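You operate a simulated robot arm through the tools that you are given. There is no shell and no other tool. Be economical: measure what you need, move in short steps, check, and stop when the job is done.

Carry out the task below with a simulated two-armed robot. There is one attempt and no reset: what you move stays moved.

TASK
Take the cap off the sea bottle and lay it down on the island top behind the tower. Open the coils door, put the grey-band black coil from the shelf of the coils cupboard on the low shelf of the side table, then shut the door. Press the late key three times. Open the bottles door, take the stained filter disc from the grey tray and put it on the store counter top, then shut the door. Close the orange door. Open the yellow door, take the yellow-cap carboy on the top of the wall bench and put it away on the cupboard behind the yellow door and shut the door again. The order is free. Set down upright: yellow-cap carboy.

Only the result counts: the job must be done as asked and must still hold three seconds after the hand-in. Knocking over, shifting, dropping, spilling or breaking anything else fails it. A push-on lid holds only when it is set on centred and level and pressed home; a screw cap is set on level and turned clockwise until tight.

THE ROBOT
Two 7-joint arms with two-finger grippers on one trunk, on a base that drives. Base frame: it is fixed to the floor where the robot stands at the start and does not move with it; the origin is under the middle of the robot, x ahead of it, y to its left, z up; the surface under the hand at the start is at about z = 850. Lengths are in mm, angles in degrees, forces in N, time in s.
The left shoulder is at the start at [70, 139, 1180], the right one opposite. With the tool pointing down near the work surface each hand reaches from about 380 to 760 mm from the robot's upright axis, wherever it stands, measured 20 degrees to its own side. Places, roughly: bottles door [1800, 800, 400]; coils door [1800, 300, 400]; cupboard behind the yellow door [3300, -1600, 100]; grey-band black coil (11x11x2 cm) [1700, 300, 400]; late key [1300, -100, 1300]; low shelf of the side table (20x48 cm) [1120, -260, 320]; orange door [2600, -1200, 400]; sea bottle [750, 250, 1000]; stained filter disc (5x5x3 cm) [1700, 800, 400]; store counter top [3200, -1600, 800]; yellow door [3300, -1400, 400]; yellow-cap carboy [4000, 0, 1000]. Payload 3.43 kg a hand.
Tool frame (each hand has its own): the origin (TCP) lies between the finger pads and is the grasp point; the fingertips stand 30 mm ahead of it; z points along the fingers, y is the line along which they close. Largest opening 104 mm; the body of the gripper starts 57 mm behind the TCP.
Orientation is that of the tool frame in the base frame, as [roll, pitch, yaw] about the fixed x, y, z axes, in that order (R = Rz(yaw) Ry(pitch) Rx(roll)). With the fingers straight down and closing along the base's y, the tool's x points along the base's -x, its y along +y and its z along -z.

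THE INTERFACE
- The arms move only by the tool arm_command. It takes "left_steps", "right_steps" or both (then of equal length, played together; a hand with none holds still); each is a list of rows, each a list of 3 entries, a list of its own where there are three numbers: the shift along the tool's x, y, z in mm, then the turn, a rotation vector about the tool's x, y, z in degrees, then the finger opening in mm, from 0 to 104. In form: [[[tx, ty, tz], [wx, wy, wz], claw], ...]. A call has 1 to 20 rows; each row shifts and turns the commanded pose from where the row before left it, along the tool's axes as they then stand. Each row takes 0.2 s and may step no farther than 50 mm and 8.6 degrees from the row before; otherwise, or with a gripper value out of range, the whole call is refused. A pose out of reach is approached as far as the arm can. The call stops where the force on the tool passes 40 N (or 10 N more than at its start, if that is more) or the arm is blocked; 0.2 s more then pass. Each finger travels about 45 mm/s and halts on what it meets, pressing with about 37 N; the grip force reading is that of the motor and also rises with nothing between the fingers. The clock runs only during rows and for 0.2 s after the last one: add rows that do not move to give the fingers time. The reply holds the time, the measured pose of the TCP, the force on the tool along the base axes, the opening and the grip force, in the units named above and with some noise, with the torque about the TCP (base axes, N m) and any sound that the robot's microphone picked up.
- Cameras (640 x 400 px; columns grow to the right, rows downward): "scene" is now at [141.3, 7.9, 1424.7]; the picture's right is [0.09, -1.00, 0.00], its down [-0.42, -0.04, -0.91] and it looks along [0.90, 0.09, -0.42] (base axes); focal length 259 px, centre (320, 200). "left" rides on the left gripper at [67, -18, -90] in its tool frame; the picture's right is [0.25, 0.97, 0.00], its down [-0.73, 0.19, -0.66] and it looks along [-0.64, 0.17, 0.75] (tool axes); focal length 218 px, centre (320, 200). "right" rides on the right gripper at [67, 18, -90] in its tool frame; the picture's right is [-0.25, 0.97, 0.00], its down [-0.73, -0.19, -0.66] and it looks along [-0.64, -0.17, 0.75] (tool axes); focal length 218 px, centre (320, 200). There is no depth. A picture from a camera that has moved, and an enlarged one, comes with that camera's place and axes in the base frame and with its lens.
- capture(camera): a new picture of that camera. No time passes.
- raise_lower(by): slides the trunk up (or, below 0, down) by that many mm; the arms and the scene camera ride with it, the base frame stays. It gives what a move gives, with no picture.
- roll_base(legs): drives the robot by 1 to 6 legs, each [ahead, left, turn to the left] in mm, mm and degrees, along the robot's own axes; the way and the turn of a leg run together, so that a leg with both is an arc; at most 1500 mm and 180 degrees a leg. The arms and the cameras ride along, it lands a little off, and it stops where it bumps. It gives what a move gives.
- pan_tilt(pan, tilt): turns the head with the scene camera to pan (to the left, within 86 degrees either way) and tilt (down, from -29 to 69), counted from straight ahead of the robot. It gives what a move gives.
- close_up(camera, box): a new picture of the part [left, top, right, bottom] of that camera's present view, enlarged. No time passes.
- sign_off(): hands the job in; it is judged then, once.

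Go step by step. Nothing tells you exact positions but the pictures and the camera data: compare them with the known pose of the tool, close in by small moves and look again before you grip or let go. The budget is 217 turns and 212 pictures, counting those below and the enlarged ones. Unless the task says otherwise, let go and move clear before handing in.

The tools are called after "Call:" as name(argument=value, ...) on one line, values as JSON. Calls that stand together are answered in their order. arm_command: Moves the arms, as the interface text tells. Its arguments: {"type":"object","properties":{"left_steps":{"type":"array","items":{"type":"array"}},"right_steps":{"type":"array","items":{"type":"array"}}},"required":[]} The other tools are called the same way: raise_lower (by) slides the trunk up or down; roll_base (legs) drives the base; pan_tilt (pan, tilt) turns the head that bears the scene camera; capture (camera) takes a picture; close_up (camera, box) takes an enlarged picture of a part of a camera's view; sign_off () hands the job in.

At the start:

```text
time: 0.0
left_ee_pos: [452.0, 242.9, 1265.0]
left_tcp_rot: [180.0, 0.0, 179.9]
left_ft_force: [0.7, -0.2, 0.6]
left_wrist_torque: [0.0, 0.02, 0.01]
left_grip_width: 104.2
left_gripper_force: 0.0
right_ee_pos: [438.2, -76.2, 1266.7]
right_tcp_rot: [-180.0, 0.0, 180.0]
right_ft_force: [-0.1, 0.8, 1.1]
right_wrist_torque: [0.01, 0.02, 0.01]
right_grip_width: 104.0
right_gripper_force: 0.1
trunk travel left (down, up): [-675.0, 265.0]
robot x, y, heading: [-2.8, -0.6, 0.1]
head pan, tilt: [5.4, 24.8]
```

scene: 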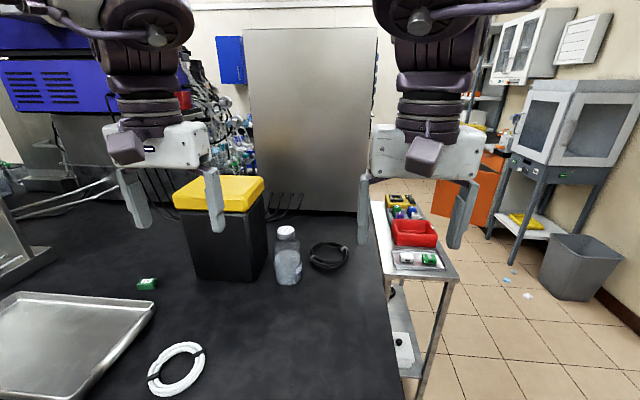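
right: 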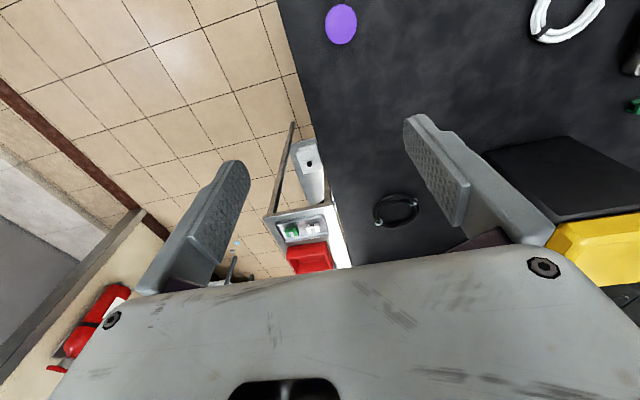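
left: 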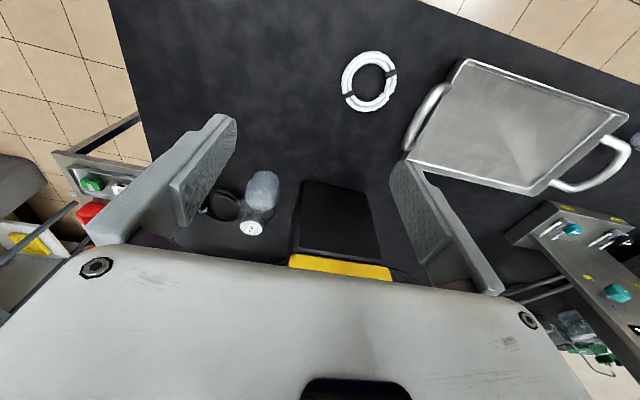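

I see the island top with a black yellow-topped box, a white-capped bottle and coils; I'll look closer at them and around the room first.

Call:
close_up(camera="scene", box=[160, 150, 480, 350])

Call:
close_up(camera="scene", box=[400, 0, 640, 150])

Call:
pan_tilt(pan=50, tilt=20)

Call:
capture(camera="scene")

Call:
pan_tilt(pan=-40, tilt=20)

Call:
capture(camera="scene")

```text
2.00 times, centred on (320, 250) of scene
camera zoom: at [141.3, 7.9, 1424.7], right [0.09, -1.0, 0.0], down [-0.42, -0.04, -0.91], along [0.9, 0.09, -0.42], focal length 518 px, centre (320, 100)
```

zoom: 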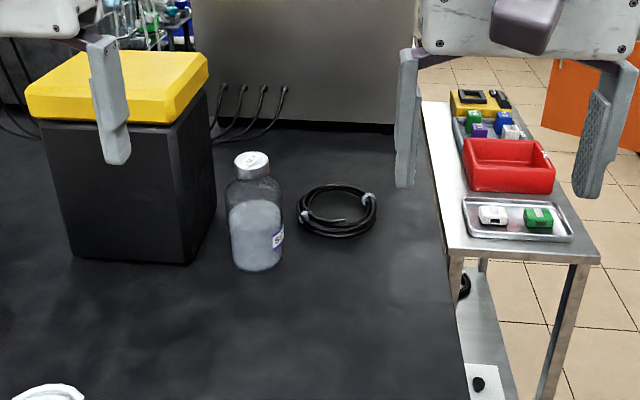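

```text
2.67 times, centred on (520, 75) of scene
camera zoom: at [141.3, 7.9, 1424.7], right [0.09, -1.0, 0.0], down [-0.42, -0.04, -0.91], along [0.9, 0.09, -0.42], focal length 691 px, centre (-213, 533)
```

zoom: 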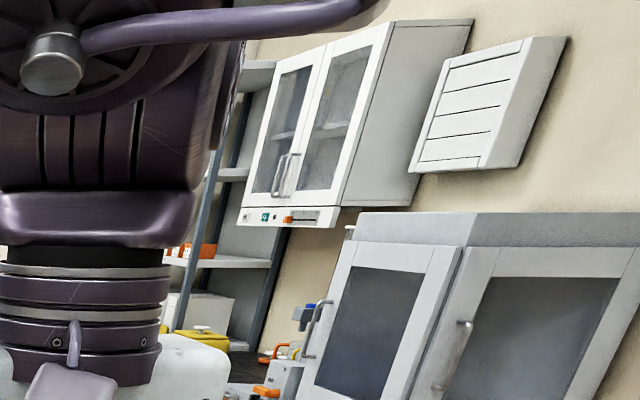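

```text
time: 1.1
left_ee_pos: [452.4, 243.2, 1264.5]
left_tcp_rot: [-180.0, 0.1, 180.0]
left_ft_force: [-0.3, 0.1, -1.0]
left_wrist_torque: [0.01, -0.03, 0.03]
left_grip_width: 103.9
left_gripper_force: 0.0
right_ee_pos: [437.4, -77.1, 1268.5]
right_tcp_rot: [-179.9, 0.0, 179.9]
right_ft_force: [1.5, -0.2, 0.1]
right_wrist_torque: [0.02, -0.01, 0.02]
right_grip_width: 104.0
right_gripper_force: 0.0
trunk travel left (down, up): [-675.0, 265.0]
robot x, y, heading: [-2.9, -3.6, 0.1]
head pan, tilt: [50.0, 20.0]
```

```text
206 pictures are left
camera scene: at [109.4, 70.4, 1432.4], right [0.77, -0.64, 0.0], down [-0.22, -0.26, -0.94], along [0.6, 0.72, -0.34], focal length 259 px, centre (320, 200)
```

scene: 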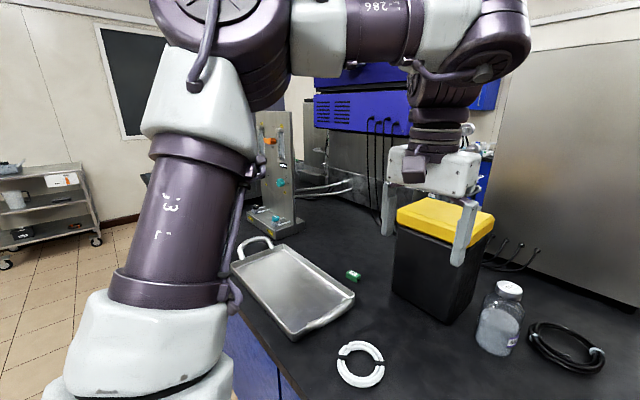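

```text
time: 2.8
left_ee_pos: [452.8, 242.1, 1264.2]
left_tcp_rot: [-179.9, 0.0, 180.0]
left_ft_force: [0.2, 0.5, -0.2]
left_wrist_torque: [0.0, 0.04, 0.01]
left_grip_width: 104.1
left_gripper_force: 0.0
right_ee_pos: [438.3, -78.3, 1267.2]
right_tcp_rot: [-180.0, 0.0, 180.0]
right_ft_force: [0.0, 0.0, -0.1]
right_wrist_torque: [0.03, -0.03, -0.01]
right_grip_width: 104.0
right_gripper_force: 0.1
trunk travel left (down, up): [-675.0, 265.0]
robot x, y, heading: [0.2, 2.5, 0.1]
head pan, tilt: [-40.0, 20.0]
```

```text
205 pictures are left
camera scene: at [120.9, -60.6, 1432.5], right [-0.64, -0.77, 0.0], down [-0.26, 0.22, -0.94], along [0.72, -0.6, -0.34], focal length 259 px, centre (320, 200)
```

scene: 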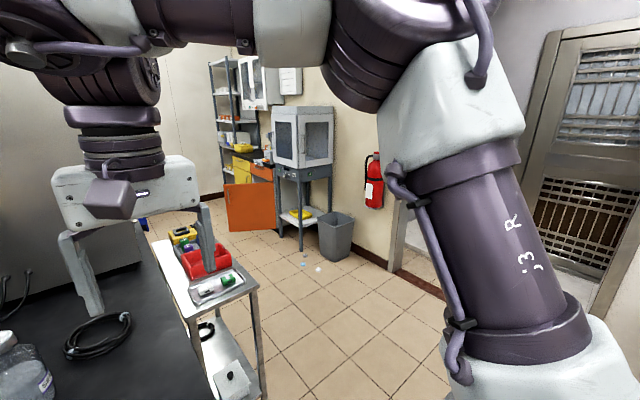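

The tall steel panel on the island is likely the tower, with keys on its right side; the far side of the island holds the coils/bottles doors. I'll look down at the edge clearance and zoom on the tower's edge and bottle.

Call:
pan_tilt(pan=0, tilt=65)

Call:
capture(camera="scene")

Call:
pan_tilt(pan=0, tilt=15)

Call:
close_up(camera="scene", box=[210, 60, 450, 210])

Call:
close_up(camera="scene", box=[160, 240, 400, 390])

```text
time: 3.9
left_ee_pos: [452.3, 242.4, 1263.4]
left_tcp_rot: [180.0, 0.0, 180.0]
left_ft_force: [0.7, 0.2, 0.0]
left_wrist_torque: [0.01, 0.04, -0.04]
left_grip_width: 103.8
left_gripper_force: 0.0
right_ee_pos: [438.0, -77.2, 1267.2]
right_tcp_rot: [-179.9, -0.1, -179.9]
right_ft_force: [0.1, -0.8, -0.3]
right_wrist_torque: [-0.01, 0.02, 0.0]
right_grip_width: 104.0
right_gripper_force: 0.1
trunk travel left (down, up): [-675.0, 265.0]
robot x, y, heading: [-2.1, 1.9, -0.0]
head pan, tilt: [0.0, 65.0]
```

```text
204 pictures are left
camera scene: at [110.2, -0.9, 1368.8], right [0.0, -1.0, 0.0], down [-0.91, 0.0, -0.42], along [0.42, 0.0, -0.91], focal length 259 px, centre (320, 200)
```

scene: 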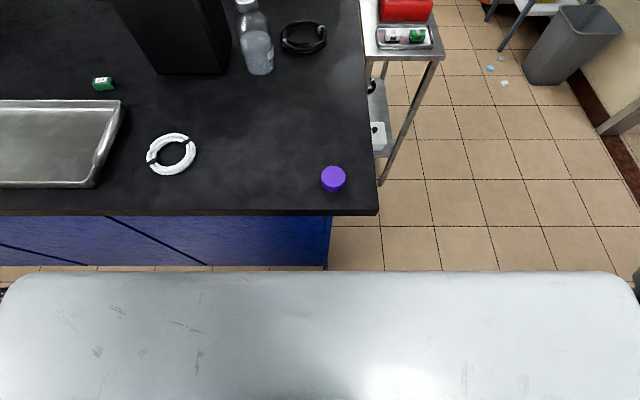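

```text
time: 5.1
left_ee_pos: [452.9, 242.7, 1265.0]
left_tcp_rot: [-180.0, -0.1, 180.0]
left_ft_force: [0.4, 0.0, -0.5]
left_wrist_torque: [0.01, 0.02, -0.01]
left_grip_width: 104.1
left_gripper_force: 0.1
right_ee_pos: [438.1, -78.5, 1267.8]
right_tcp_rot: [179.9, 0.0, -180.0]
right_ft_force: [-0.1, -1.2, 0.0]
right_wrist_torque: [0.02, 0.0, -0.01]
right_grip_width: 103.7
right_gripper_force: 0.0
trunk travel left (down, up): [-675.0, 265.0]
robot x, y, heading: [-0.2, 0.5, -0.5]
head pan, tilt: [0.0, 15.0]
```

```text
2.67 times, centred on (330, 135) of scene
camera zoom: at [142.9, -0.8, 1440.5], right [0.0, -1.0, 0.0], down [-0.26, 0.0, -0.97], along [0.97, 0.0, -0.26], focal length 691 px, centre (293, 373)
```

zoom: 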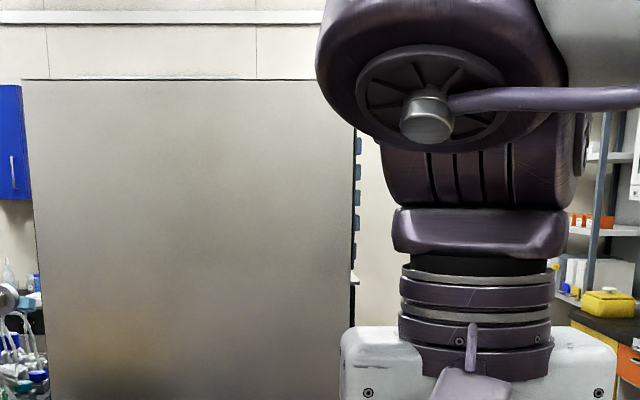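

```text
2.67 times, centred on (280, 315) of scene
camera zoom: at [142.9, -0.8, 1440.5], right [0.0, -1.0, 0.0], down [-0.26, 0.0, -0.97], along [0.97, 0.0, -0.26], focal length 691 px, centre (427, -107)
```

zoom: 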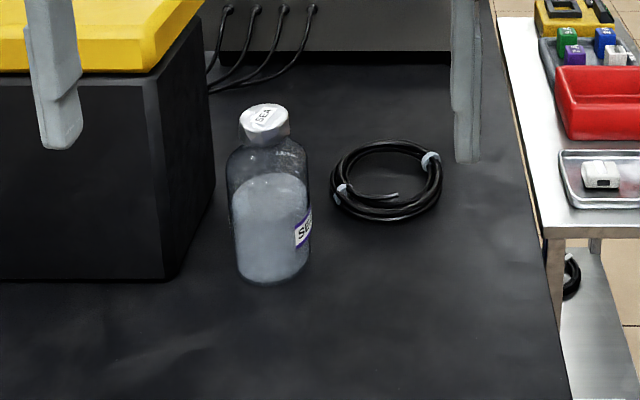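

The cap reads "SEA", and keys sit on the right side of the tower. I'll roll a bit closer to the bottle and look from the wrist cameras afterwards.

Call:
roll_base(legs=[[90, 0, 0]])

Call:
pan_tilt(pan=10, tilt=30)

Call:
capture(camera="scene")

Call:
capture(camera="left")

```text
time: 6.2
left_ee_pos: [520.4, 273.0, 1264.6]
left_tcp_rot: [-180.0, 0.0, -177.9]
left_ft_force: [-0.1, 0.5, -0.3]
left_wrist_torque: [0.03, 0.0, -0.01]
left_grip_width: 104.0
left_gripper_force: 0.1
right_ee_pos: [517.4, -46.2, 1265.9]
right_tcp_rot: [179.9, -0.1, -177.9]
right_ft_force: [0.0, 0.8, -1.0]
right_wrist_torque: [-0.01, 0.03, 0.03]
right_grip_width: 104.4
right_gripper_force: 0.1
trunk travel left (down, up): [-675.0, 265.0]
robot x, y, heading: [74.2, 13.9, 1.9]
head pan, tilt: [0.0, 15.0]
stopped in leg 1: the robot was blocked; the commanded pose is now the measured one
```

```text
time: 7.0
left_ee_pos: [516.7, 281.5, 1264.5]
left_tcp_rot: [-179.8, 0.1, -177.5]
left_ft_force: [-0.4, 1.3, -1.2]
left_wrist_torque: [-0.13, -0.01, 0.03]
left_grip_width: 104.1
left_gripper_force: 0.1
right_ee_pos: [514.9, -40.4, 1266.8]
right_tcp_rot: [180.0, 0.0, -177.5]
right_ft_force: [0.6, 0.6, 0.0]
right_wrist_torque: [-0.1, 0.06, 0.05]
right_grip_width: 104.0
right_gripper_force: 0.1
trunk travel left (down, up): [-675.0, 265.0]
robot x, y, heading: [77.1, 20.0, 2.7]
head pan, tilt: [10.0, 30.0]
```

```text
201 pictures are left
camera scene: at [212.8, 39.3, 1416.2], right [0.22, -0.98, 0.0], down [-0.49, -0.11, -0.87], along [0.85, 0.19, -0.5], focal length 259 px, centre (320, 200)
```

scene: 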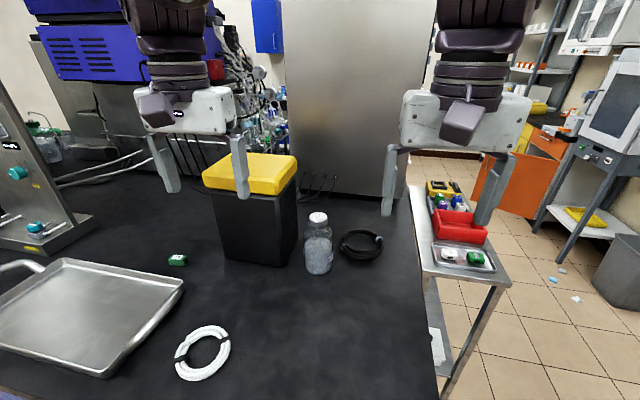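

```text
200 pictures are left
camera left: at [448.7, 259.8, 1353.8], right [-0.29, 0.96, 0.0], down [0.72, 0.22, 0.66], along [0.63, 0.19, -0.75], focal length 218 px, centre (320, 200)
```

left: 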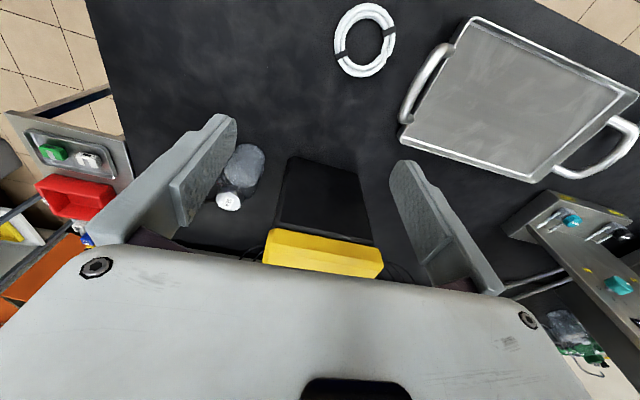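

The base touches the island; fine. Bottle cap is near (770–785,170,1030); moving the left hand above it and checking.

Call:
arm_command(left_steps=[[[-42, -20, 0], [0, 0, 0], 80], [[-42, -20, 0], [0, 0, 0], 80], [[-41, -20, 0], [0, 0, 0], 80], [[-41, -20, 15], [0, 0, 0], 80], [[-41, -20, 25], [0, 0, 0], 80], [[-41, -20, 25], [0, 0, 0], 80]])

Call:
capture(camera="left")

Call:
capture(camera="scene")

Call:
capture(camera="right")

```text
refused: row 5 steps farther than a row can; nothing moved
```

```text
199 pictures are left
camera left: at [448.7, 259.8, 1353.8], right [-0.29, 0.96, 0.0], down [0.72, 0.22, 0.66], along [0.63, 0.19, -0.75], focal length 218 px, centre (320, 200)
```

left: 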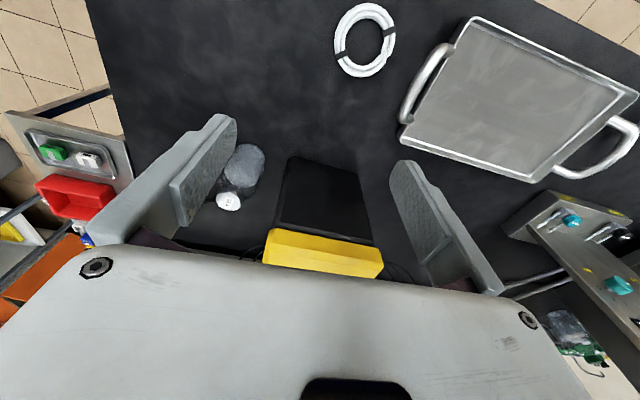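

```text
198 pictures are left
camera scene: at [212.8, 39.3, 1416.2], right [0.22, -0.98, 0.0], down [-0.49, -0.11, -0.87], along [0.85, 0.19, -0.5], focal length 259 px, centre (320, 200)
```

scene: 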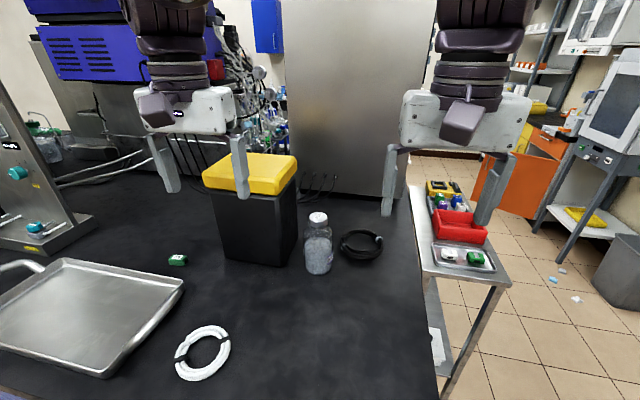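

```text
197 pictures are left
camera right: at [446.9, -26.3, 1356.9], right [0.21, 0.98, 0.0], down [0.74, -0.16, 0.66], along [0.64, -0.14, -0.75], focal length 218 px, centre (320, 200)
```

right: 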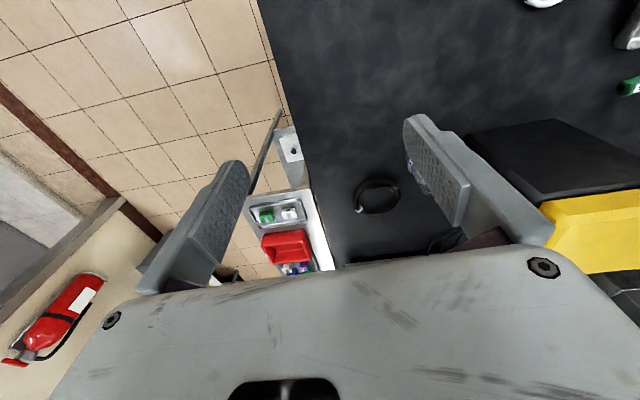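

Steps were too long; repeating with shorter ones.

Call:
arm_command(left_steps=[[[-35, -18, 0], [0, 0, 0], 80], [[-35, -18, 0], [0, 0, 0], 80], [[-35, -18, 0], [0, 0, 0], 80], [[-35, -17, 10], [0, 0, 0], 80], [[-36, -17, 25], [0, 0, 0], 80], [[-36, -17, 25], [0, 0, 0], 80], [[-36, -17, 25], [0, 0, 0], 80]])

Call:
capture(camera="left")

Call:
capture(camera="scene")

```text
time: 8.6
left_ee_pos: [669.5, 188.2, 1177.4]
left_tcp_rot: [179.9, 0.3, -177.6]
left_ft_force: [-0.1, 0.4, -0.3]
left_wrist_torque: [-0.07, -0.05, -0.01]
left_grip_width: 79.9
left_gripper_force: 0.0
left hand out of reach, approached as far as the arm can: row 2, 3, 4, 5, 6, 7
right_ee_pos: [516.2, -40.3, 1266.5]
right_tcp_rot: [179.8, -0.1, -177.5]
right_ft_force: [0.6, 1.2, 1.1]
right_wrist_torque: [-0.07, 0.01, 0.02]
right_grip_width: 103.9
right_gripper_force: 0.0
trunk travel left (down, up): [-675.0, 265.0]
robot x, y, heading: [75.0, 20.0, 2.4]
head pan, tilt: [10.0, 30.0]
```

```text
196 pictures are left
camera left: at [602.2, 167.0, 1266.6], right [-0.29, 0.96, 0.0], down [0.72, 0.22, 0.66], along [0.63, 0.19, -0.75], focal length 218 px, centre (320, 200)
```

left: 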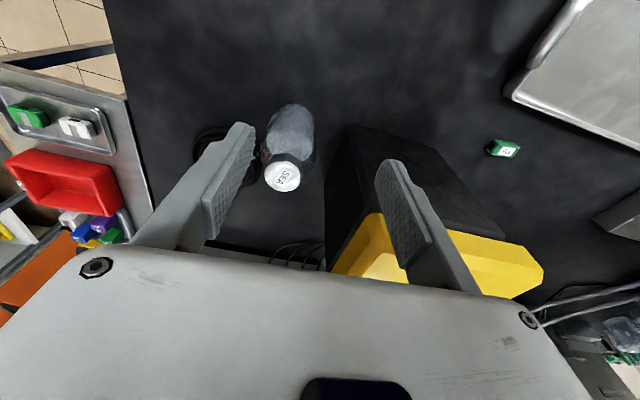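

```text
195 pictures are left
camera scene: at [213.0, 37.9, 1416.2], right [0.22, -0.98, 0.0], down [-0.49, -0.11, -0.87], along [0.84, 0.19, -0.5], focal length 259 px, centre (320, 200)
```

scene: 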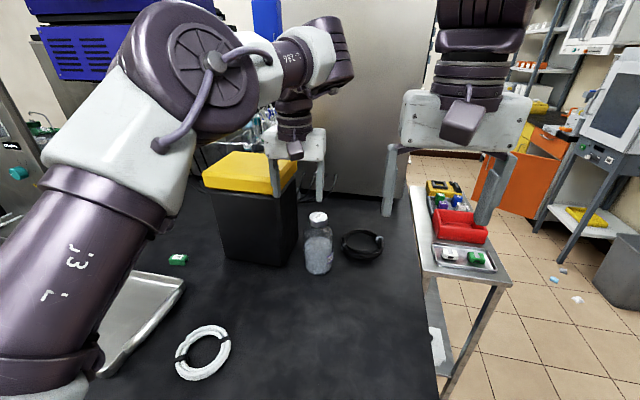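

The arm is at its reach limit high up; raising the trunk will bring the wrist level lower relative to the shoulder. Cap estimate (774,168,1030).

Call:
raise_lower(by=180)

Call:
arm_command(left_steps=[[[0, 0, 45], [0, 0, 0], 80], [[0, 0, 45], [0, 0, 0], 80], [[0, 0, 45], [0, 0, 0], 80], [[0, 0, 45], [0, 0, 0], 80]])

```text
time: 10.6
left_ee_pos: [670.0, 188.9, 1356.8]
left_tcp_rot: [180.0, 0.2, -177.6]
left_ft_force: [0.6, -0.7, -0.5]
left_wrist_torque: [0.09, 0.05, -0.01]
left_grip_width: 80.2
left_gripper_force: 0.1
right_ee_pos: [516.1, -39.2, 1447.3]
right_tcp_rot: [179.9, 0.0, -177.6]
right_ft_force: [0.4, -0.9, 0.3]
right_wrist_torque: [0.04, -0.04, -0.05]
right_grip_width: 103.9
right_gripper_force: 0.2
trunk travel left (down, up): [-855.0, 85.0]
robot x, y, heading: [75.0, 16.2, 2.6]
head pan, tilt: [10.0, 30.0]
```

```text
time: 11.6
left_ee_pos: [671.7, 186.7, 1180.2]
left_tcp_rot: [179.9, 0.4, -177.5]
left_ft_force: [-2.2, 2.2, -1.5]
left_wrist_torque: [-0.19, -0.13, -0.03]
left_grip_width: 79.8
left_gripper_force: 0.0
right_ee_pos: [513.6, -42.5, 1447.3]
right_tcp_rot: [179.7, 0.2, -177.5]
right_ft_force: [0.5, 1.9, 0.5]
right_wrist_torque: [-0.19, 0.04, 0.01]
right_grip_width: 104.1
right_gripper_force: 0.0
trunk travel left (down, up): [-855.0, 85.0]
robot x, y, heading: [78.1, 14.9, 2.7]
head pan, tilt: [10.0, 30.0]
```

Now extending over the cap.

Call:
arm_command(left_steps=[[[-33, -8, 15], [0, 0, 0], 80], [[-34, -8, 15], [0, 0, 0], 80], [[-34, -8, 15], [0, 0, 0], 80], [[0, 0, 35], [0, 0, 0], 80]])

Call:
capture(camera="left")

Call:
capture(camera="scene")

```text
time: 12.6
left_ee_pos: [743.0, 162.9, 1106.2]
left_tcp_rot: [-179.8, 0.2, -177.6]
left_ft_force: [0.5, 0.1, 0.1]
left_wrist_torque: [0.04, 0.05, 0.01]
left_grip_width: 80.3
left_gripper_force: 0.0
left hand out of reach, approached as far as the arm can: row 3
right_ee_pos: [515.5, -38.1, 1447.2]
right_tcp_rot: [-179.8, 0.0, -177.5]
right_ft_force: [-0.6, 0.0, 0.1]
right_wrist_torque: [0.05, -0.01, 0.0]
right_grip_width: 103.9
right_gripper_force: 0.2
trunk travel left (down, up): [-855.0, 85.0]
robot x, y, heading: [74.4, 17.9, 2.2]
head pan, tilt: [10.0, 30.0]
```

```text
194 pictures are left
camera left: at [674.2, 140.9, 1195.9], right [-0.29, 0.96, 0.0], down [0.72, 0.22, 0.66], along [0.63, 0.19, -0.75], focal length 218 px, centre (320, 200)
```

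left: 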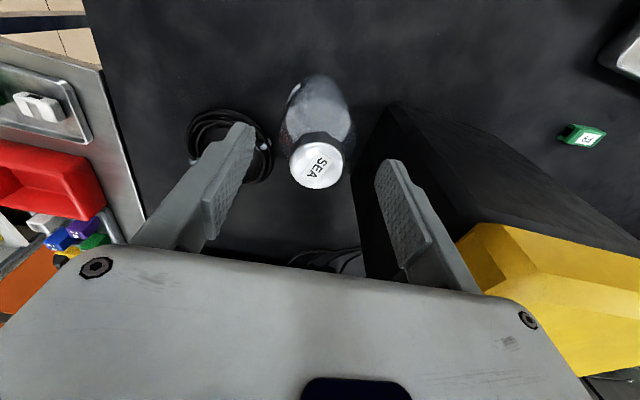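

```text
193 pictures are left
camera scene: at [212.2, 41.0, 1596.4], right [0.22, -0.98, 0.0], down [-0.49, -0.11, -0.87], along [0.85, 0.19, -0.5], focal length 259 px, centre (320, 200)
```

scene: 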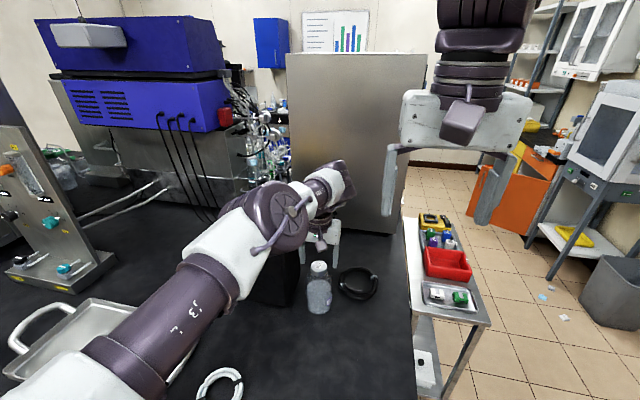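

Cap top confirmed at about (775,168,1030). Next the right hand goes to the bottle's right side, tilted, to hold the body.

Call:
arm_command(right_steps=[[[-12, -3.4, 42.4], [0, 0, 0], 104], [[-12, -3.4, 42.4], [0, 0, 0], 104], [[-12, -3.4, 42.4], [0, 0, 0], 104], [[-12, -3.4, 42.4], [0, 0, 0], 104], [[-12, -3.4, 42.4], [0, 0, 0], 104], [[-12, -3.4, 42.4], [0, 0, 0], 104], [[-12, -3.4, 42.4], [0, 0, 0], 104], [[0, 0, 0], [0, 0, -8.5], 104], [[0, 0, 0], [0, 0, -8.5], 104], [[0, 0, 0], [0, 0, -8.5], 104], [[0, 0, 0], [0, 0, -8.5], 104], [[0, 0, 0], [0, 0, -8.5], 104], [[0, 0, 0], [0, -8.57, 0], 104], [[0, 0, 0], [0, -8.57, 0], 104], [[0, 0, 0], [0, -8.57, 0], 104], [[0, 0, 0], [0, -8.57, 0], 104], [[0, 0, 0], [0, -8.57, 0], 104], [[0, 0, 0], [0, -8.57, 0], 104], [[0, 0, 0], [0, -8.57, 0], 104]])

Call:
capture(camera="scene")

Call:
capture(camera="right")

```text
time: 16.6
left_ee_pos: [741.1, 160.3, 1109.3]
left_tcp_rot: [179.9, 0.4, -177.3]
left_ft_force: [0.1, -0.5, -0.6]
left_wrist_torque: [-0.01, 0.01, 0.02]
left_grip_width: 79.8
left_gripper_force: 0.0
right_ee_pos: [600.7, -61.6, 1151.6]
right_tcp_rot: [-179.9, 60.4, -134.8]
right_ft_force: [-0.4, 0.2, 1.2]
right_wrist_torque: [0.01, 0.01, 0.01]
right_grip_width: 104.2
right_gripper_force: 0.1
trunk travel left (down, up): [-855.0, 85.0]
robot x, y, heading: [75.4, 19.7, 2.9]
head pan, tilt: [10.0, 30.0]
```

```text
192 pictures are left
camera scene: at [210.4, 36.2, 1596.7], right [0.22, -0.98, 0.0], down [-0.49, -0.11, -0.87], along [0.85, 0.19, -0.5], focal length 259 px, centre (320, 200)
```

scene: 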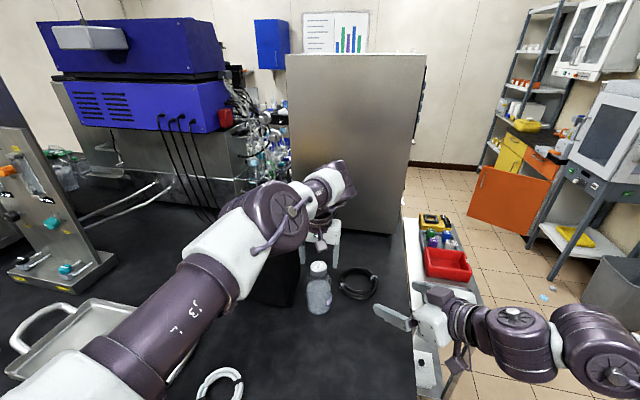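

```text
191 pictures are left
camera right: at [507.9, -128.5, 1138.1], right [-0.6, 0.77, 0.22], down [-0.01, -0.28, 0.96], along [0.8, 0.57, 0.18], focal length 218 px, centre (320, 200)
```

right: 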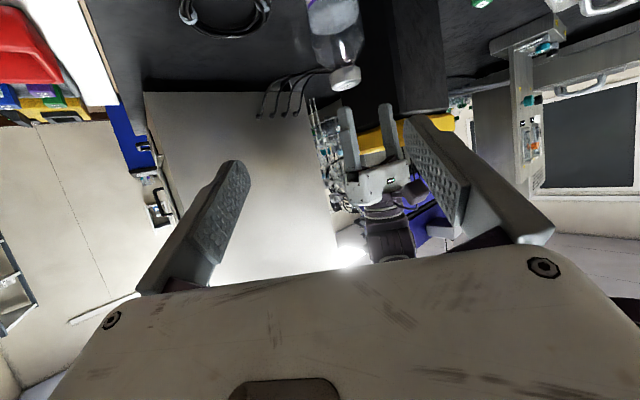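

Right arm bent nicely to the right side. Moving to the pre-grasp point.

Call:
arm_command(right_steps=[[[10.3, 8, 41.4], [0, 0, 0], 104], [[10.3, 8, 41.4], [0, 0, 0], 104], [[10.3, 8, 41.4], [0, 0, 0], 104], [[10.3, 8, 41.4], [0, 0, 0], 104], [[10.3, 8, 41.4], [0, 0, 0], 104]])

Call:
capture(camera="right")

Call:
capture(camera="scene")

```text
time: 17.8
left_ee_pos: [745.3, 162.8, 1106.2]
left_tcp_rot: [-179.9, 0.2, -177.4]
left_ft_force: [0.7, 0.4, -0.6]
left_wrist_torque: [0.0, 0.0, 0.01]
left_grip_width: 80.0
left_gripper_force: 0.1
right_ee_pos: [684.2, 80.2, 1002.0]
right_tcp_rot: [179.9, 60.0, -135.1]
right_ft_force: [-0.1, -0.7, -0.1]
right_wrist_torque: [0.01, 0.02, 0.02]
right_grip_width: 104.0
right_gripper_force: 0.0
trunk travel left (down, up): [-855.0, 85.0]
robot x, y, heading: [73.8, 17.3, 2.4]
head pan, tilt: [10.0, 30.0]
```

```text
190 pictures are left
camera right: at [591.8, 13.8, 989.5], right [-0.59, 0.77, 0.22], down [-0.01, -0.28, 0.96], along [0.8, 0.57, 0.17], focal length 218 px, centre (320, 200)
```

right: 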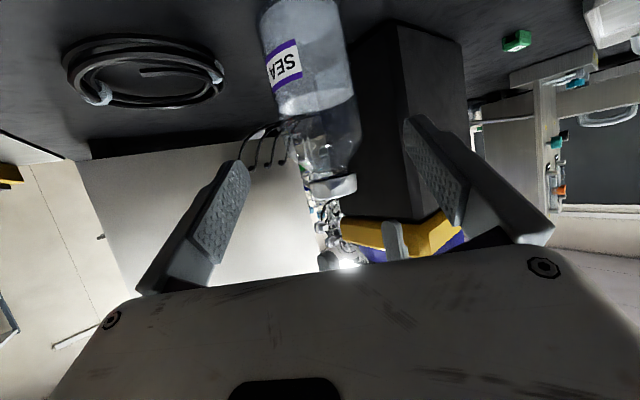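

```text
189 pictures are left
camera scene: at [216.5, 41.0, 1596.0], right [0.22, -0.98, 0.0], down [-0.49, -0.11, -0.86], along [0.84, 0.19, -0.5], focal length 259 px, centre (320, 200)
```

scene: 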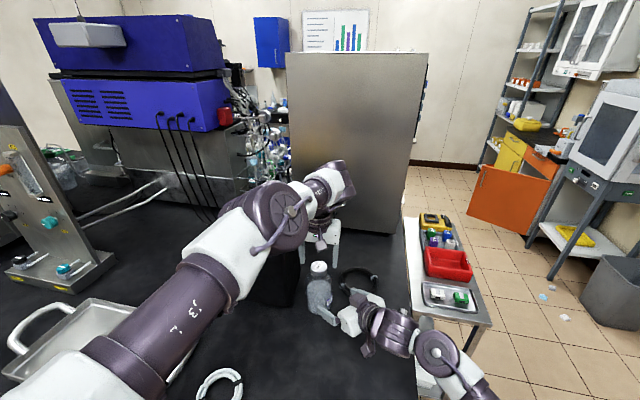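

The bottle is nicely centred between the right fingers. Advancing to the bottle.

Call:
arm_command(right_steps=[[[0, -1, 36], [0, 0, 0], 104], [[0, -1, 36], [0, 0, 0], 104], [[0, -1, 36], [0, 0, 0], 104], [[0, -1, 34], [0, 0, 0], 104]])

Call:
capture(camera="right")

Call:
capture(camera="left")

```text
time: 18.8
left_ee_pos: [741.9, 161.0, 1106.5]
left_tcp_rot: [-179.9, 0.3, -177.5]
left_ft_force: [-0.6, 2.4, -1.0]
left_wrist_torque: [-0.17, -0.11, -0.01]
left_grip_width: 79.8
left_gripper_force: 0.0
right_ee_pos: [771.2, 165.1, 932.1]
right_tcp_rot: [-179.9, 60.1, -134.8]
right_ft_force: [1.0, 2.1, -1.7]
right_wrist_torque: [0.02, -0.02, -0.07]
right_grip_width: 103.9
right_gripper_force: 0.1
trunk travel left (down, up): [-855.0, 85.0]
robot x, y, heading: [76.7, 20.3, 2.5]
head pan, tilt: [10.0, 30.0]
```

```text
188 pictures are left
camera right: at [679.2, 96.8, 918.3], right [-0.6, 0.77, 0.22], down [-0.01, -0.28, 0.96], along [0.8, 0.57, 0.18], focal length 218 px, centre (320, 200)
```

right: 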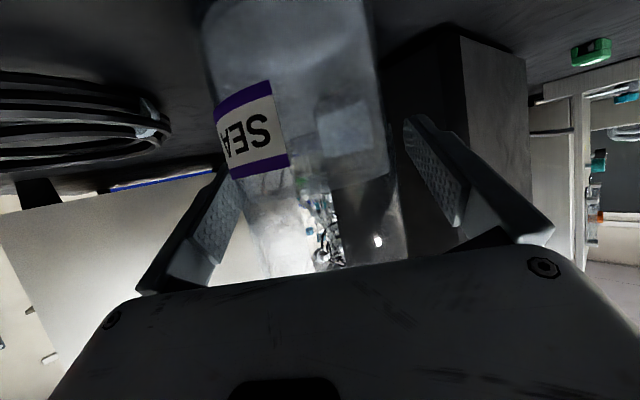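

```text
187 pictures are left
camera left: at [674.5, 140.4, 1195.9], right [-0.29, 0.96, 0.0], down [0.72, 0.22, 0.66], along [0.63, 0.19, -0.75], focal length 218 px, centre (320, 200)
```

left: 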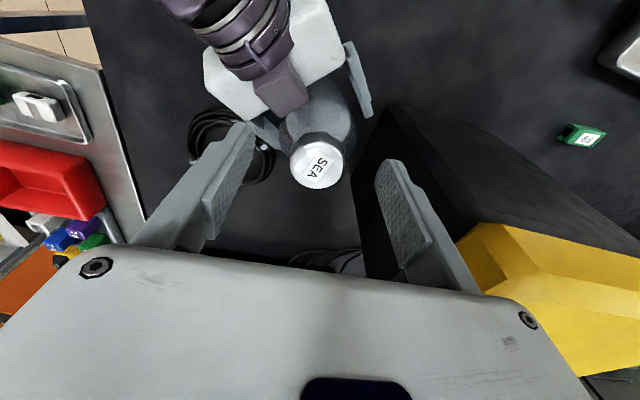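

Bottle is between the right fingers; closing.

Call:
arm_command(right_steps=[[[0, 0, 0], [0, 0, 0], 90], [[0, 0, 0], [0, 0, 0], 70], [[0, 0, 0], [0, 0, 0], 60], [[0, 0, 0], [0, 0, 0], 60], [[0, 0, 0], [0, 0, 0], 60], [[0, 0, 0], [0, 0, 0], 60]])

Call:
capture(camera="left")

```text
time: 20.2
left_ee_pos: [741.7, 156.9, 1107.6]
left_tcp_rot: [180.0, 0.4, -177.7]
left_ft_force: [1.3, -0.3, -0.4]
left_wrist_torque: [0.04, 0.04, 0.0]
left_grip_width: 80.1
left_gripper_force: 0.1
right_ee_pos: [770.8, 157.0, 930.7]
right_tcp_rot: [-179.8, 60.1, -135.2]
right_ft_force: [-2.9, -6.4, 5.2]
right_wrist_torque: [-0.1, -0.26, -0.1]
right_grip_width: 85.0
right_gripper_force: 37.4
trunk travel left (down, up): [-855.0, 85.0]
robot x, y, heading: [72.9, 20.4, 2.6]
head pan, tilt: [10.0, 30.0]
```

```text
186 pictures are left
camera left: at [673.0, 135.8, 1197.0], right [-0.29, 0.96, 0.0], down [0.72, 0.22, 0.66], along [0.63, 0.19, -0.75], focal length 218 px, centre (320, 200)
```

left: 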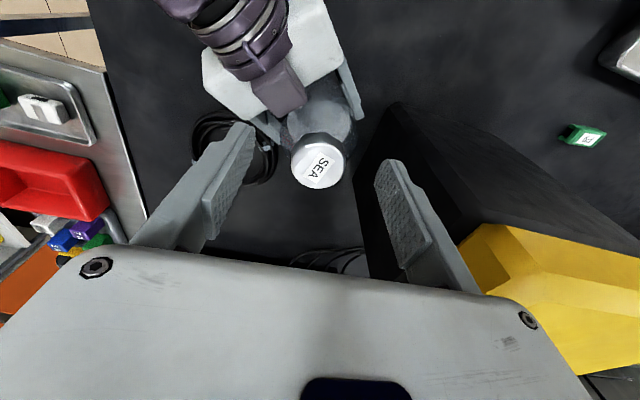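

Holding the bottle (85 mm). Now lowering the left hand onto the cap with a small correction.

Call:
arm_command(left_steps=[[[-10, 2, 12], [0, 0, 0], 80], [[-11, 2, 12], [0, 0, 0], 80], [[-11, 2, 16], [0, 0, 0], 80]])

Call:
capture(camera="left")

Call:
close_up(camera="scene", box=[260, 220, 420, 320])

```text
time: 21.0
left_ee_pos: [741.9, 147.5, 1073.0]
left_tcp_rot: [-179.9, 0.4, -177.6]
left_ft_force: [-0.5, 1.5, 0.4]
left_wrist_torque: [-0.1, -0.04, -0.02]
left_grip_width: 80.2
left_gripper_force: 0.0
left hand out of reach, approached as far as the arm can: row 1, 2, 3
right_ee_pos: [770.3, 162.5, 931.2]
right_tcp_rot: [179.9, 60.1, -134.9]
right_ft_force: [2.7, 2.9, 1.2]
right_wrist_torque: [0.19, -0.37, 0.08]
right_grip_width: 84.8
right_gripper_force: 37.3
trunk travel left (down, up): [-855.0, 85.0]
robot x, y, heading: [75.4, 16.7, 2.6]
head pan, tilt: [10.0, 30.0]
```

```text
185 pictures are left
camera left: at [672.5, 127.2, 1162.8], right [-0.29, 0.96, 0.0], down [0.72, 0.22, 0.66], along [0.63, 0.19, -0.75], focal length 218 px, centre (320, 200)
```

left: 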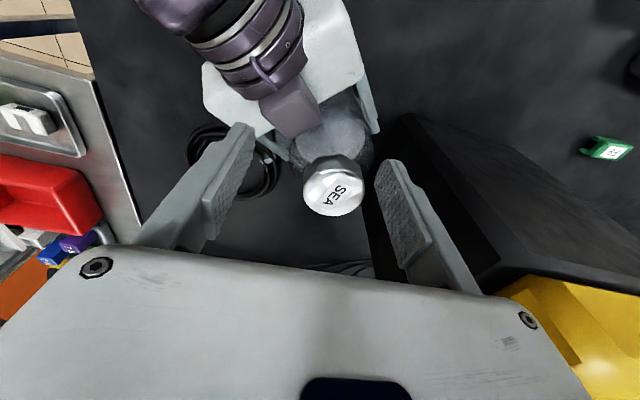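

```text
4.00 times, centred on (340, 270) of scene
camera zoom: at [210.7, 38.3, 1596.5], right [0.22, -0.98, 0.0], down [-0.49, -0.11, -0.87], along [0.85, 0.19, -0.5], focal length 1037 px, centre (240, -80)
```

zoom: 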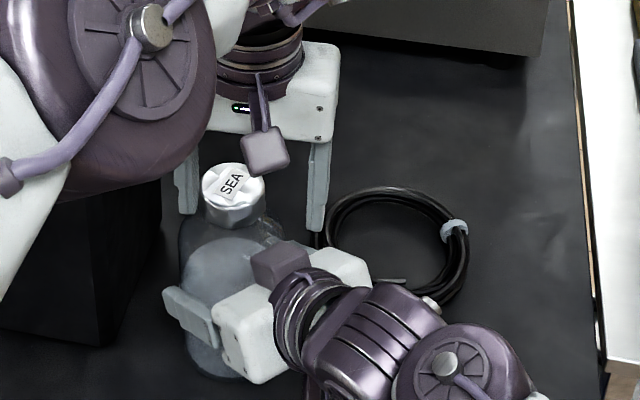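

Left hand is limited in reach here; trying straight down first, since reach grows lower.

Call:
arm_command(left_steps=[[[-4, 8, 10], [0, 0, 0], 80], [[-8, 6, 0], [0, 0, 0], 80], [[-8, 4, 0], [0, 0, 0], 80], [[-8, 0, 0], [0, 0, 0], 80]])

```text
time: 22.0
left_ee_pos: [740.3, 157.2, 1065.9]
left_tcp_rot: [-179.9, 0.4, -177.5]
left_ft_force: [-0.5, 0.2, 0.0]
left_wrist_torque: [0.05, 0.06, 0.01]
left_grip_width: 80.0
left_gripper_force: 0.0
left hand out of reach, approached as far as the arm can: row 1, 2, 3, 4
right_ee_pos: [770.7, 163.7, 931.6]
right_tcp_rot: [180.0, 60.1, -134.9]
right_ft_force: [-4.3, -3.9, 5.4]
right_wrist_torque: [-0.29, -0.22, -0.16]
right_grip_width: 84.9
right_gripper_force: 37.2
trunk travel left (down, up): [-855.0, 85.0]
robot x, y, heading: [77.6, 15.0, 2.9]
head pan, tilt: [10.0, 30.0]
```

The left hand can't quite reach there. I'll lift the bottle slightly with the right hand and bring it 60 mm nearer, unscrew, and put it back exactly.

Call:
arm_command(left_steps=[[[9, 2, -20], [0, 0, 0], 80], [[9, 2, -20], [0, 0, 0], 80], [[10, 1, -20], [0, 0, 0], 80], [[0, 0, 0], [0, 0, 0], 80], [[0, 0, 0], [0, 0, 0], 80], [[0, 0, 0], [0, 0, 0], 80]], right_steps=[[[-7, 0, -4], [0, 0, 0], 60], [[-7, 0, -4], [0, 0, 0], 60], [[-3, 0, -1.5], [0, 0, 0], 60], [[7, 14, -12.3], [0, 0, 0], 60], [[7, 14, -12.3], [0, 0, 0], 60], [[7, 14, -12.3], [0, 0, 0], 60]])

Call:
capture(camera="left")

Call:
close_up(camera="scene", box=[220, 180, 460, 330])

```text
time: 23.4
left_ee_pos: [714.3, 158.2, 1124.9]
left_tcp_rot: [179.9, 0.5, -177.6]
left_ft_force: [0.6, 1.2, 0.3]
left_wrist_torque: [0.01, -0.03, 0.01]
left_grip_width: 80.0
left_gripper_force: 0.1
right_ee_pos: [713.2, 158.3, 952.2]
right_tcp_rot: [-180.0, 60.2, -135.0]
right_ft_force: [0.3, -0.6, -6.8]
right_wrist_torque: [-0.09, 0.09, 0.03]
right_grip_width: 84.7
right_gripper_force: 37.2
trunk travel left (down, up): [-855.0, 85.0]
robot x, y, heading: [75.1, 14.7, 2.5]
head pan, tilt: [10.0, 30.0]
```

```text
183 pictures are left
camera left: at [645.9, 137.3, 1214.4], right [-0.29, 0.96, 0.0], down [0.72, 0.22, 0.66], along [0.63, 0.19, -0.75], focal length 218 px, centre (320, 200)
```

left: 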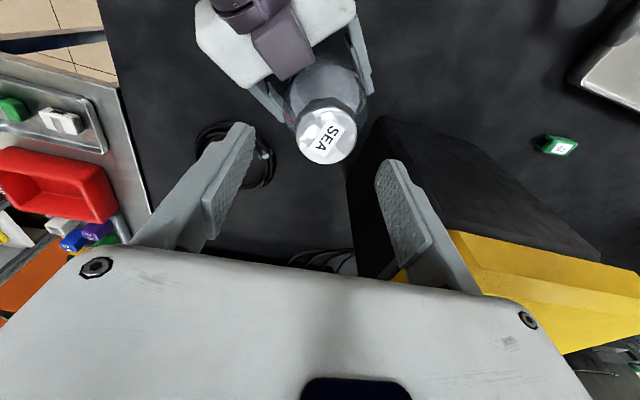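

```text
2.67 times, centred on (340, 255) of scene
camera zoom: at [212.7, 36.3, 1596.6], right [0.22, -0.98, 0.0], down [-0.49, -0.11, -0.87], along [0.85, 0.19, -0.5], focal length 691 px, centre (267, 53)
```

zoom: 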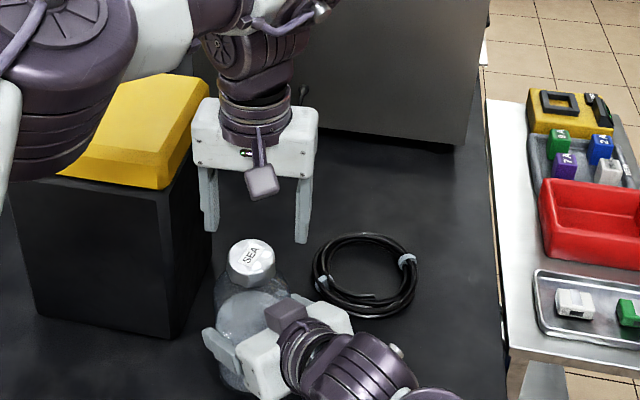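

Bottle lifted ~20 mm; the left hand is almost over the cap. Lowering onto it and closing.

Call:
arm_command(left_steps=[[[-2, 3, 20], [0, 0, 0], 80], [[-2, 3, 20], [0, 0, 0], 80], [[0, 0, 20], [0, 0, 0], 80], [[0, 0, 8], [0, 0, 0], 80]])

Call:
capture(camera="left")

Call:
close_up(camera="scene", box=[260, 220, 420, 320])

```text
time: 24.4
left_ee_pos: [721.7, 165.0, 1056.3]
left_tcp_rot: [179.9, 0.3, -177.5]
left_ft_force: [-0.4, 0.5, -0.3]
left_wrist_torque: [-0.03, -0.03, 0.02]
left_grip_width: 80.1
left_gripper_force: 0.0
right_ee_pos: [715.6, 158.0, 951.7]
right_tcp_rot: [179.7, 60.1, -135.2]
right_ft_force: [-0.1, 0.8, -7.1]
right_wrist_torque: [-0.05, 0.05, -0.01]
right_grip_width: 84.8
right_gripper_force: 36.8
trunk travel left (down, up): [-855.0, 85.0]
robot x, y, heading: [77.9, 15.4, 2.6]
head pan, tilt: [10.0, 30.0]
```

```text
181 pictures are left
camera left: at [652.9, 144.3, 1145.2], right [-0.29, 0.96, 0.0], down [0.72, 0.22, 0.66], along [0.63, 0.19, -0.75], focal length 218 px, centre (320, 200)
```

left: 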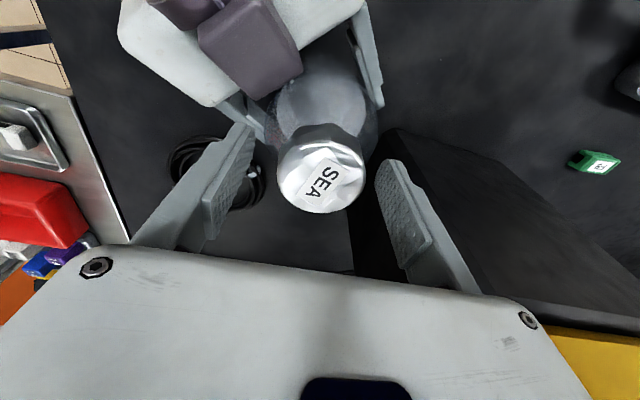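

```text
4.00 times, centred on (340, 270) of scene
camera zoom: at [215.8, 35.6, 1596.3], right [0.22, -0.98, 0.0], down [-0.49, -0.11, -0.87], along [0.84, 0.19, -0.5], focal length 1037 px, centre (240, -80)
```

zoom: 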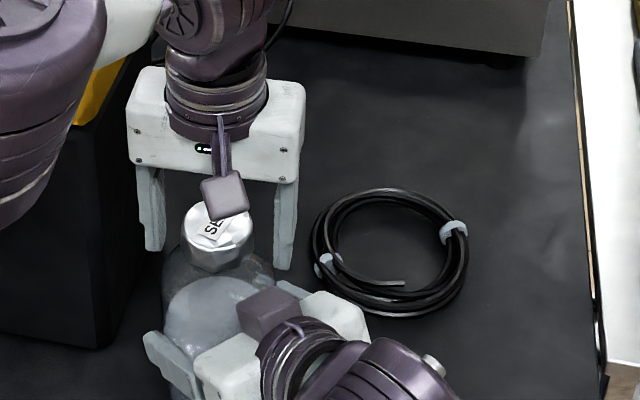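

Cap is centred between the left fingers. Closing the left gripper.

Call:
arm_command(left_steps=[[[0, 0, 0], [0, 0, 0], 60], [[0, 0, 0], [0, 0, 0], 40], [[0, 0, 0], [0, 0, 0], 35], [[0, 0, 0], [0, 0, 0], 35], [[0, 0, 0], [0, 0, 0], 35]])

Call:
capture(camera="left")

```text
time: 25.6
left_ee_pos: [718.4, 168.2, 1055.1]
left_tcp_rot: [180.0, 0.3, -177.5]
left_ft_force: [-1.2, 1.6, -1.4]
left_wrist_torque: [0.03, 0.0, 0.01]
left_grip_width: 47.5
left_gripper_force: 37.0
right_ee_pos: [712.2, 159.9, 951.3]
right_tcp_rot: [179.9, 60.0, -135.1]
right_ft_force: [-0.2, -3.1, -6.2]
right_wrist_torque: [0.16, 0.07, -0.03]
right_grip_width: 84.7
right_gripper_force: 37.0
trunk travel left (down, up): [-855.0, 85.0]
robot x, y, heading: [76.4, 15.3, 2.7]
head pan, tilt: [10.0, 30.0]
heard: snap
```

```text
179 pictures are left
camera left: at [650.4, 146.5, 1144.9], right [-0.29, 0.96, 0.0], down [0.72, 0.22, 0.66], along [0.63, 0.19, -0.75], focal length 218 px, centre (320, 200)
```

left: 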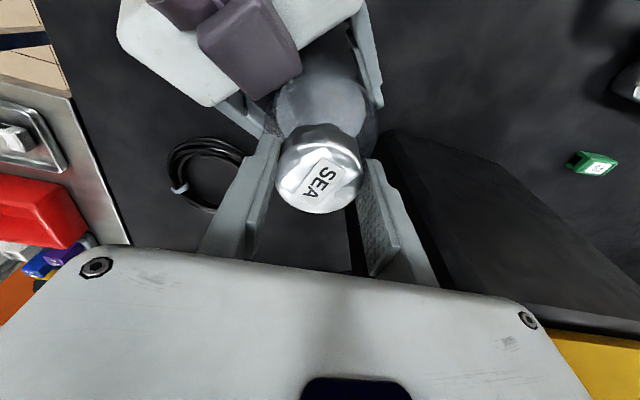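

A snap was heard — this may be a push-on lid. I'll lift the left hand gently straight up.

Call:
arm_command(left_steps=[[[0, 0, -4], [0, 0, 0], 35], [[0, 0, -4], [0, 0, 0], 35], [[0, 0, -6], [0, 0, 0], 35], [[0, 0, -8], [0, 0, 0], 35]])

Call:
capture(camera="left")

Call:
close_up(camera="scene", box=[260, 220, 420, 320])

```text
time: 26.6
left_ee_pos: [717.6, 165.4, 1077.5]
left_tcp_rot: [180.0, 0.3, -177.6]
left_ft_force: [0.0, -0.7, -1.0]
left_wrist_torque: [0.05, 0.02, -0.02]
left_grip_width: 47.2
left_gripper_force: 36.9
right_ee_pos: [712.9, 160.2, 951.3]
right_tcp_rot: [179.9, 60.0, -135.1]
right_ft_force: [-0.8, -0.1, -6.0]
right_wrist_torque: [-0.02, 0.04, 0.02]
right_grip_width: 84.8
right_gripper_force: 37.0
trunk travel left (down, up): [-855.0, 85.0]
robot x, y, heading: [72.2, 18.6, 2.4]
head pan, tilt: [10.0, 30.0]
```

```text
178 pictures are left
camera left: at [648.5, 145.3, 1167.7], right [-0.29, 0.96, 0.0], down [0.72, 0.22, 0.66], along [0.63, 0.19, -0.75], focal length 218 px, centre (320, 200)
```

left: 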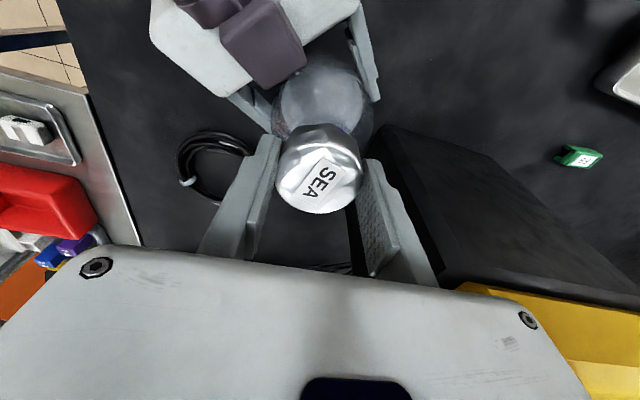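

```text
4.00 times, centred on (340, 270) of scene
camera zoom: at [212.0, 37.9, 1596.3], right [0.22, -0.98, 0.0], down [-0.49, -0.11, -0.87], along [0.85, 0.19, -0.5], focal length 1037 px, centre (240, -80)
```

zoom: 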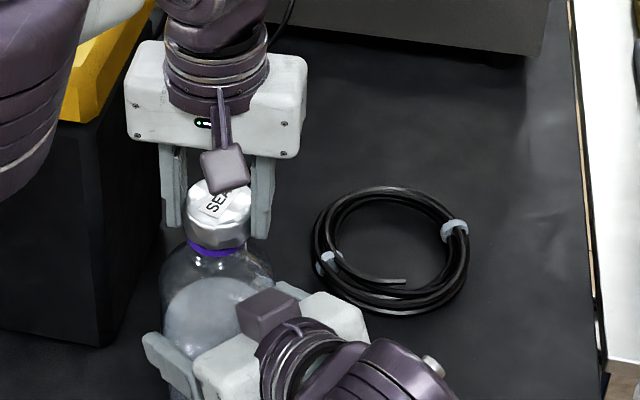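

The cap came free. Raising the left hand with the cap, and setting the bottle back exactly where it stood.

Call:
arm_command(left_steps=[[[0, 0, -40], [0, 0, 0], 35], [[0, 0, -40], [0, 0, 0], 35], [[20, 0, -40], [0, 0, 0], 35], [[20, 0, -40], [0, 0, 0], 35], [[0, 0, 0], [0, 0, 0], 35], [[0, 0, 0], [0, 0, 0], 35], [[0, 0, 0], [0, 0, 0], 35], [[0, 0, 0], [0, 0, 0], 35], [[0, 0, 0], [0, 0, 0], 35]], right_steps=[[[0, 0, 0], [0, 0, 0], 60], [[0, 0, 0], [0, 0, 0], 60], [[-7, -14, 12.3], [0, 0, 0], 60], [[-7, -14, 12.3], [0, 0, 0], 60], [[-7, -14, 12.3], [0, 0, 0], 60], [[5, 0, 3], [0, 0, 0], 60], [[5, 0, 3], [0, 0, 0], 60], [[4, 0, 2], [0, 0, 0], 60], [[3, 0, 1.5], [0, 0, 0], 60]])

Call:
close_up(camera="scene", box=[220, 180, 460, 330])

```text
time: 28.6
left_ee_pos: [675.7, 163.9, 1237.2]
left_tcp_rot: [180.0, 0.3, -177.6]
left_ft_force: [0.7, -0.8, -0.2]
left_wrist_torque: [0.08, 0.01, 0.01]
left_grip_width: 46.9
left_gripper_force: 37.2
right_ee_pos: [772.5, 161.7, 932.8]
right_tcp_rot: [-179.9, 60.2, -135.0]
right_ft_force: [-0.5, -0.9, -2.9]
right_wrist_torque: [-0.15, -0.03, 0.04]
right_grip_width: 85.0
right_gripper_force: 37.3
trunk travel left (down, up): [-855.0, 85.0]
robot x, y, heading: [70.8, 16.7, 2.4]
head pan, tilt: [10.0, 30.0]
```

```text
2.67 times, centred on (340, 255) of scene
camera zoom: at [212.2, 38.8, 1596.4], right [0.22, -0.98, 0.0], down [-0.49, -0.11, -0.87], along [0.85, 0.19, -0.5], focal length 691 px, centre (267, 53)
```

zoom: 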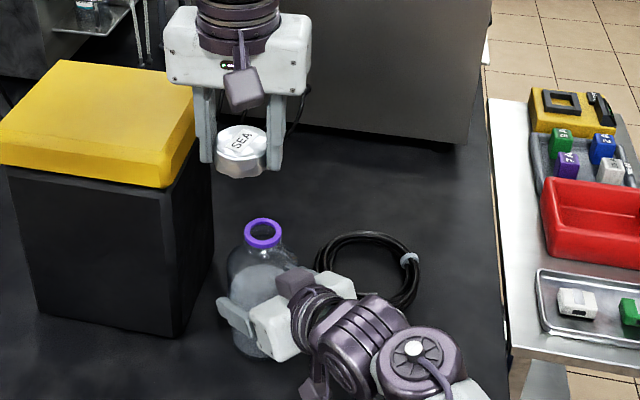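

Cap is held in the left hand. Lowering the bottle the last millimetre until it bears on the table.

Call:
arm_command(right_steps=[[[1, 0, 0.6], [0, 0, 0], 60], [[1, 0, 0.6], [0, 0, 0], 60]])

```text
time: 29.2
left_ee_pos: [673.9, 164.8, 1239.5]
left_tcp_rot: [-180.0, 0.5, -177.5]
left_ft_force: [0.9, -0.2, 0.6]
left_wrist_torque: [0.03, -0.03, -0.02]
left_grip_width: 46.7
left_gripper_force: 36.9
right_ee_pos: [771.1, 161.5, 933.0]
right_tcp_rot: [-179.8, 60.4, -134.8]
right_ft_force: [0.5, -1.5, 9.8]
right_wrist_torque: [-0.57, 0.38, -0.03]
right_grip_width: 85.0
right_gripper_force: 36.9
trunk travel left (down, up): [-855.0, 85.0]
robot x, y, heading: [77.6, 16.1, 2.3]
head pan, tilt: [10.0, 30.0]
```

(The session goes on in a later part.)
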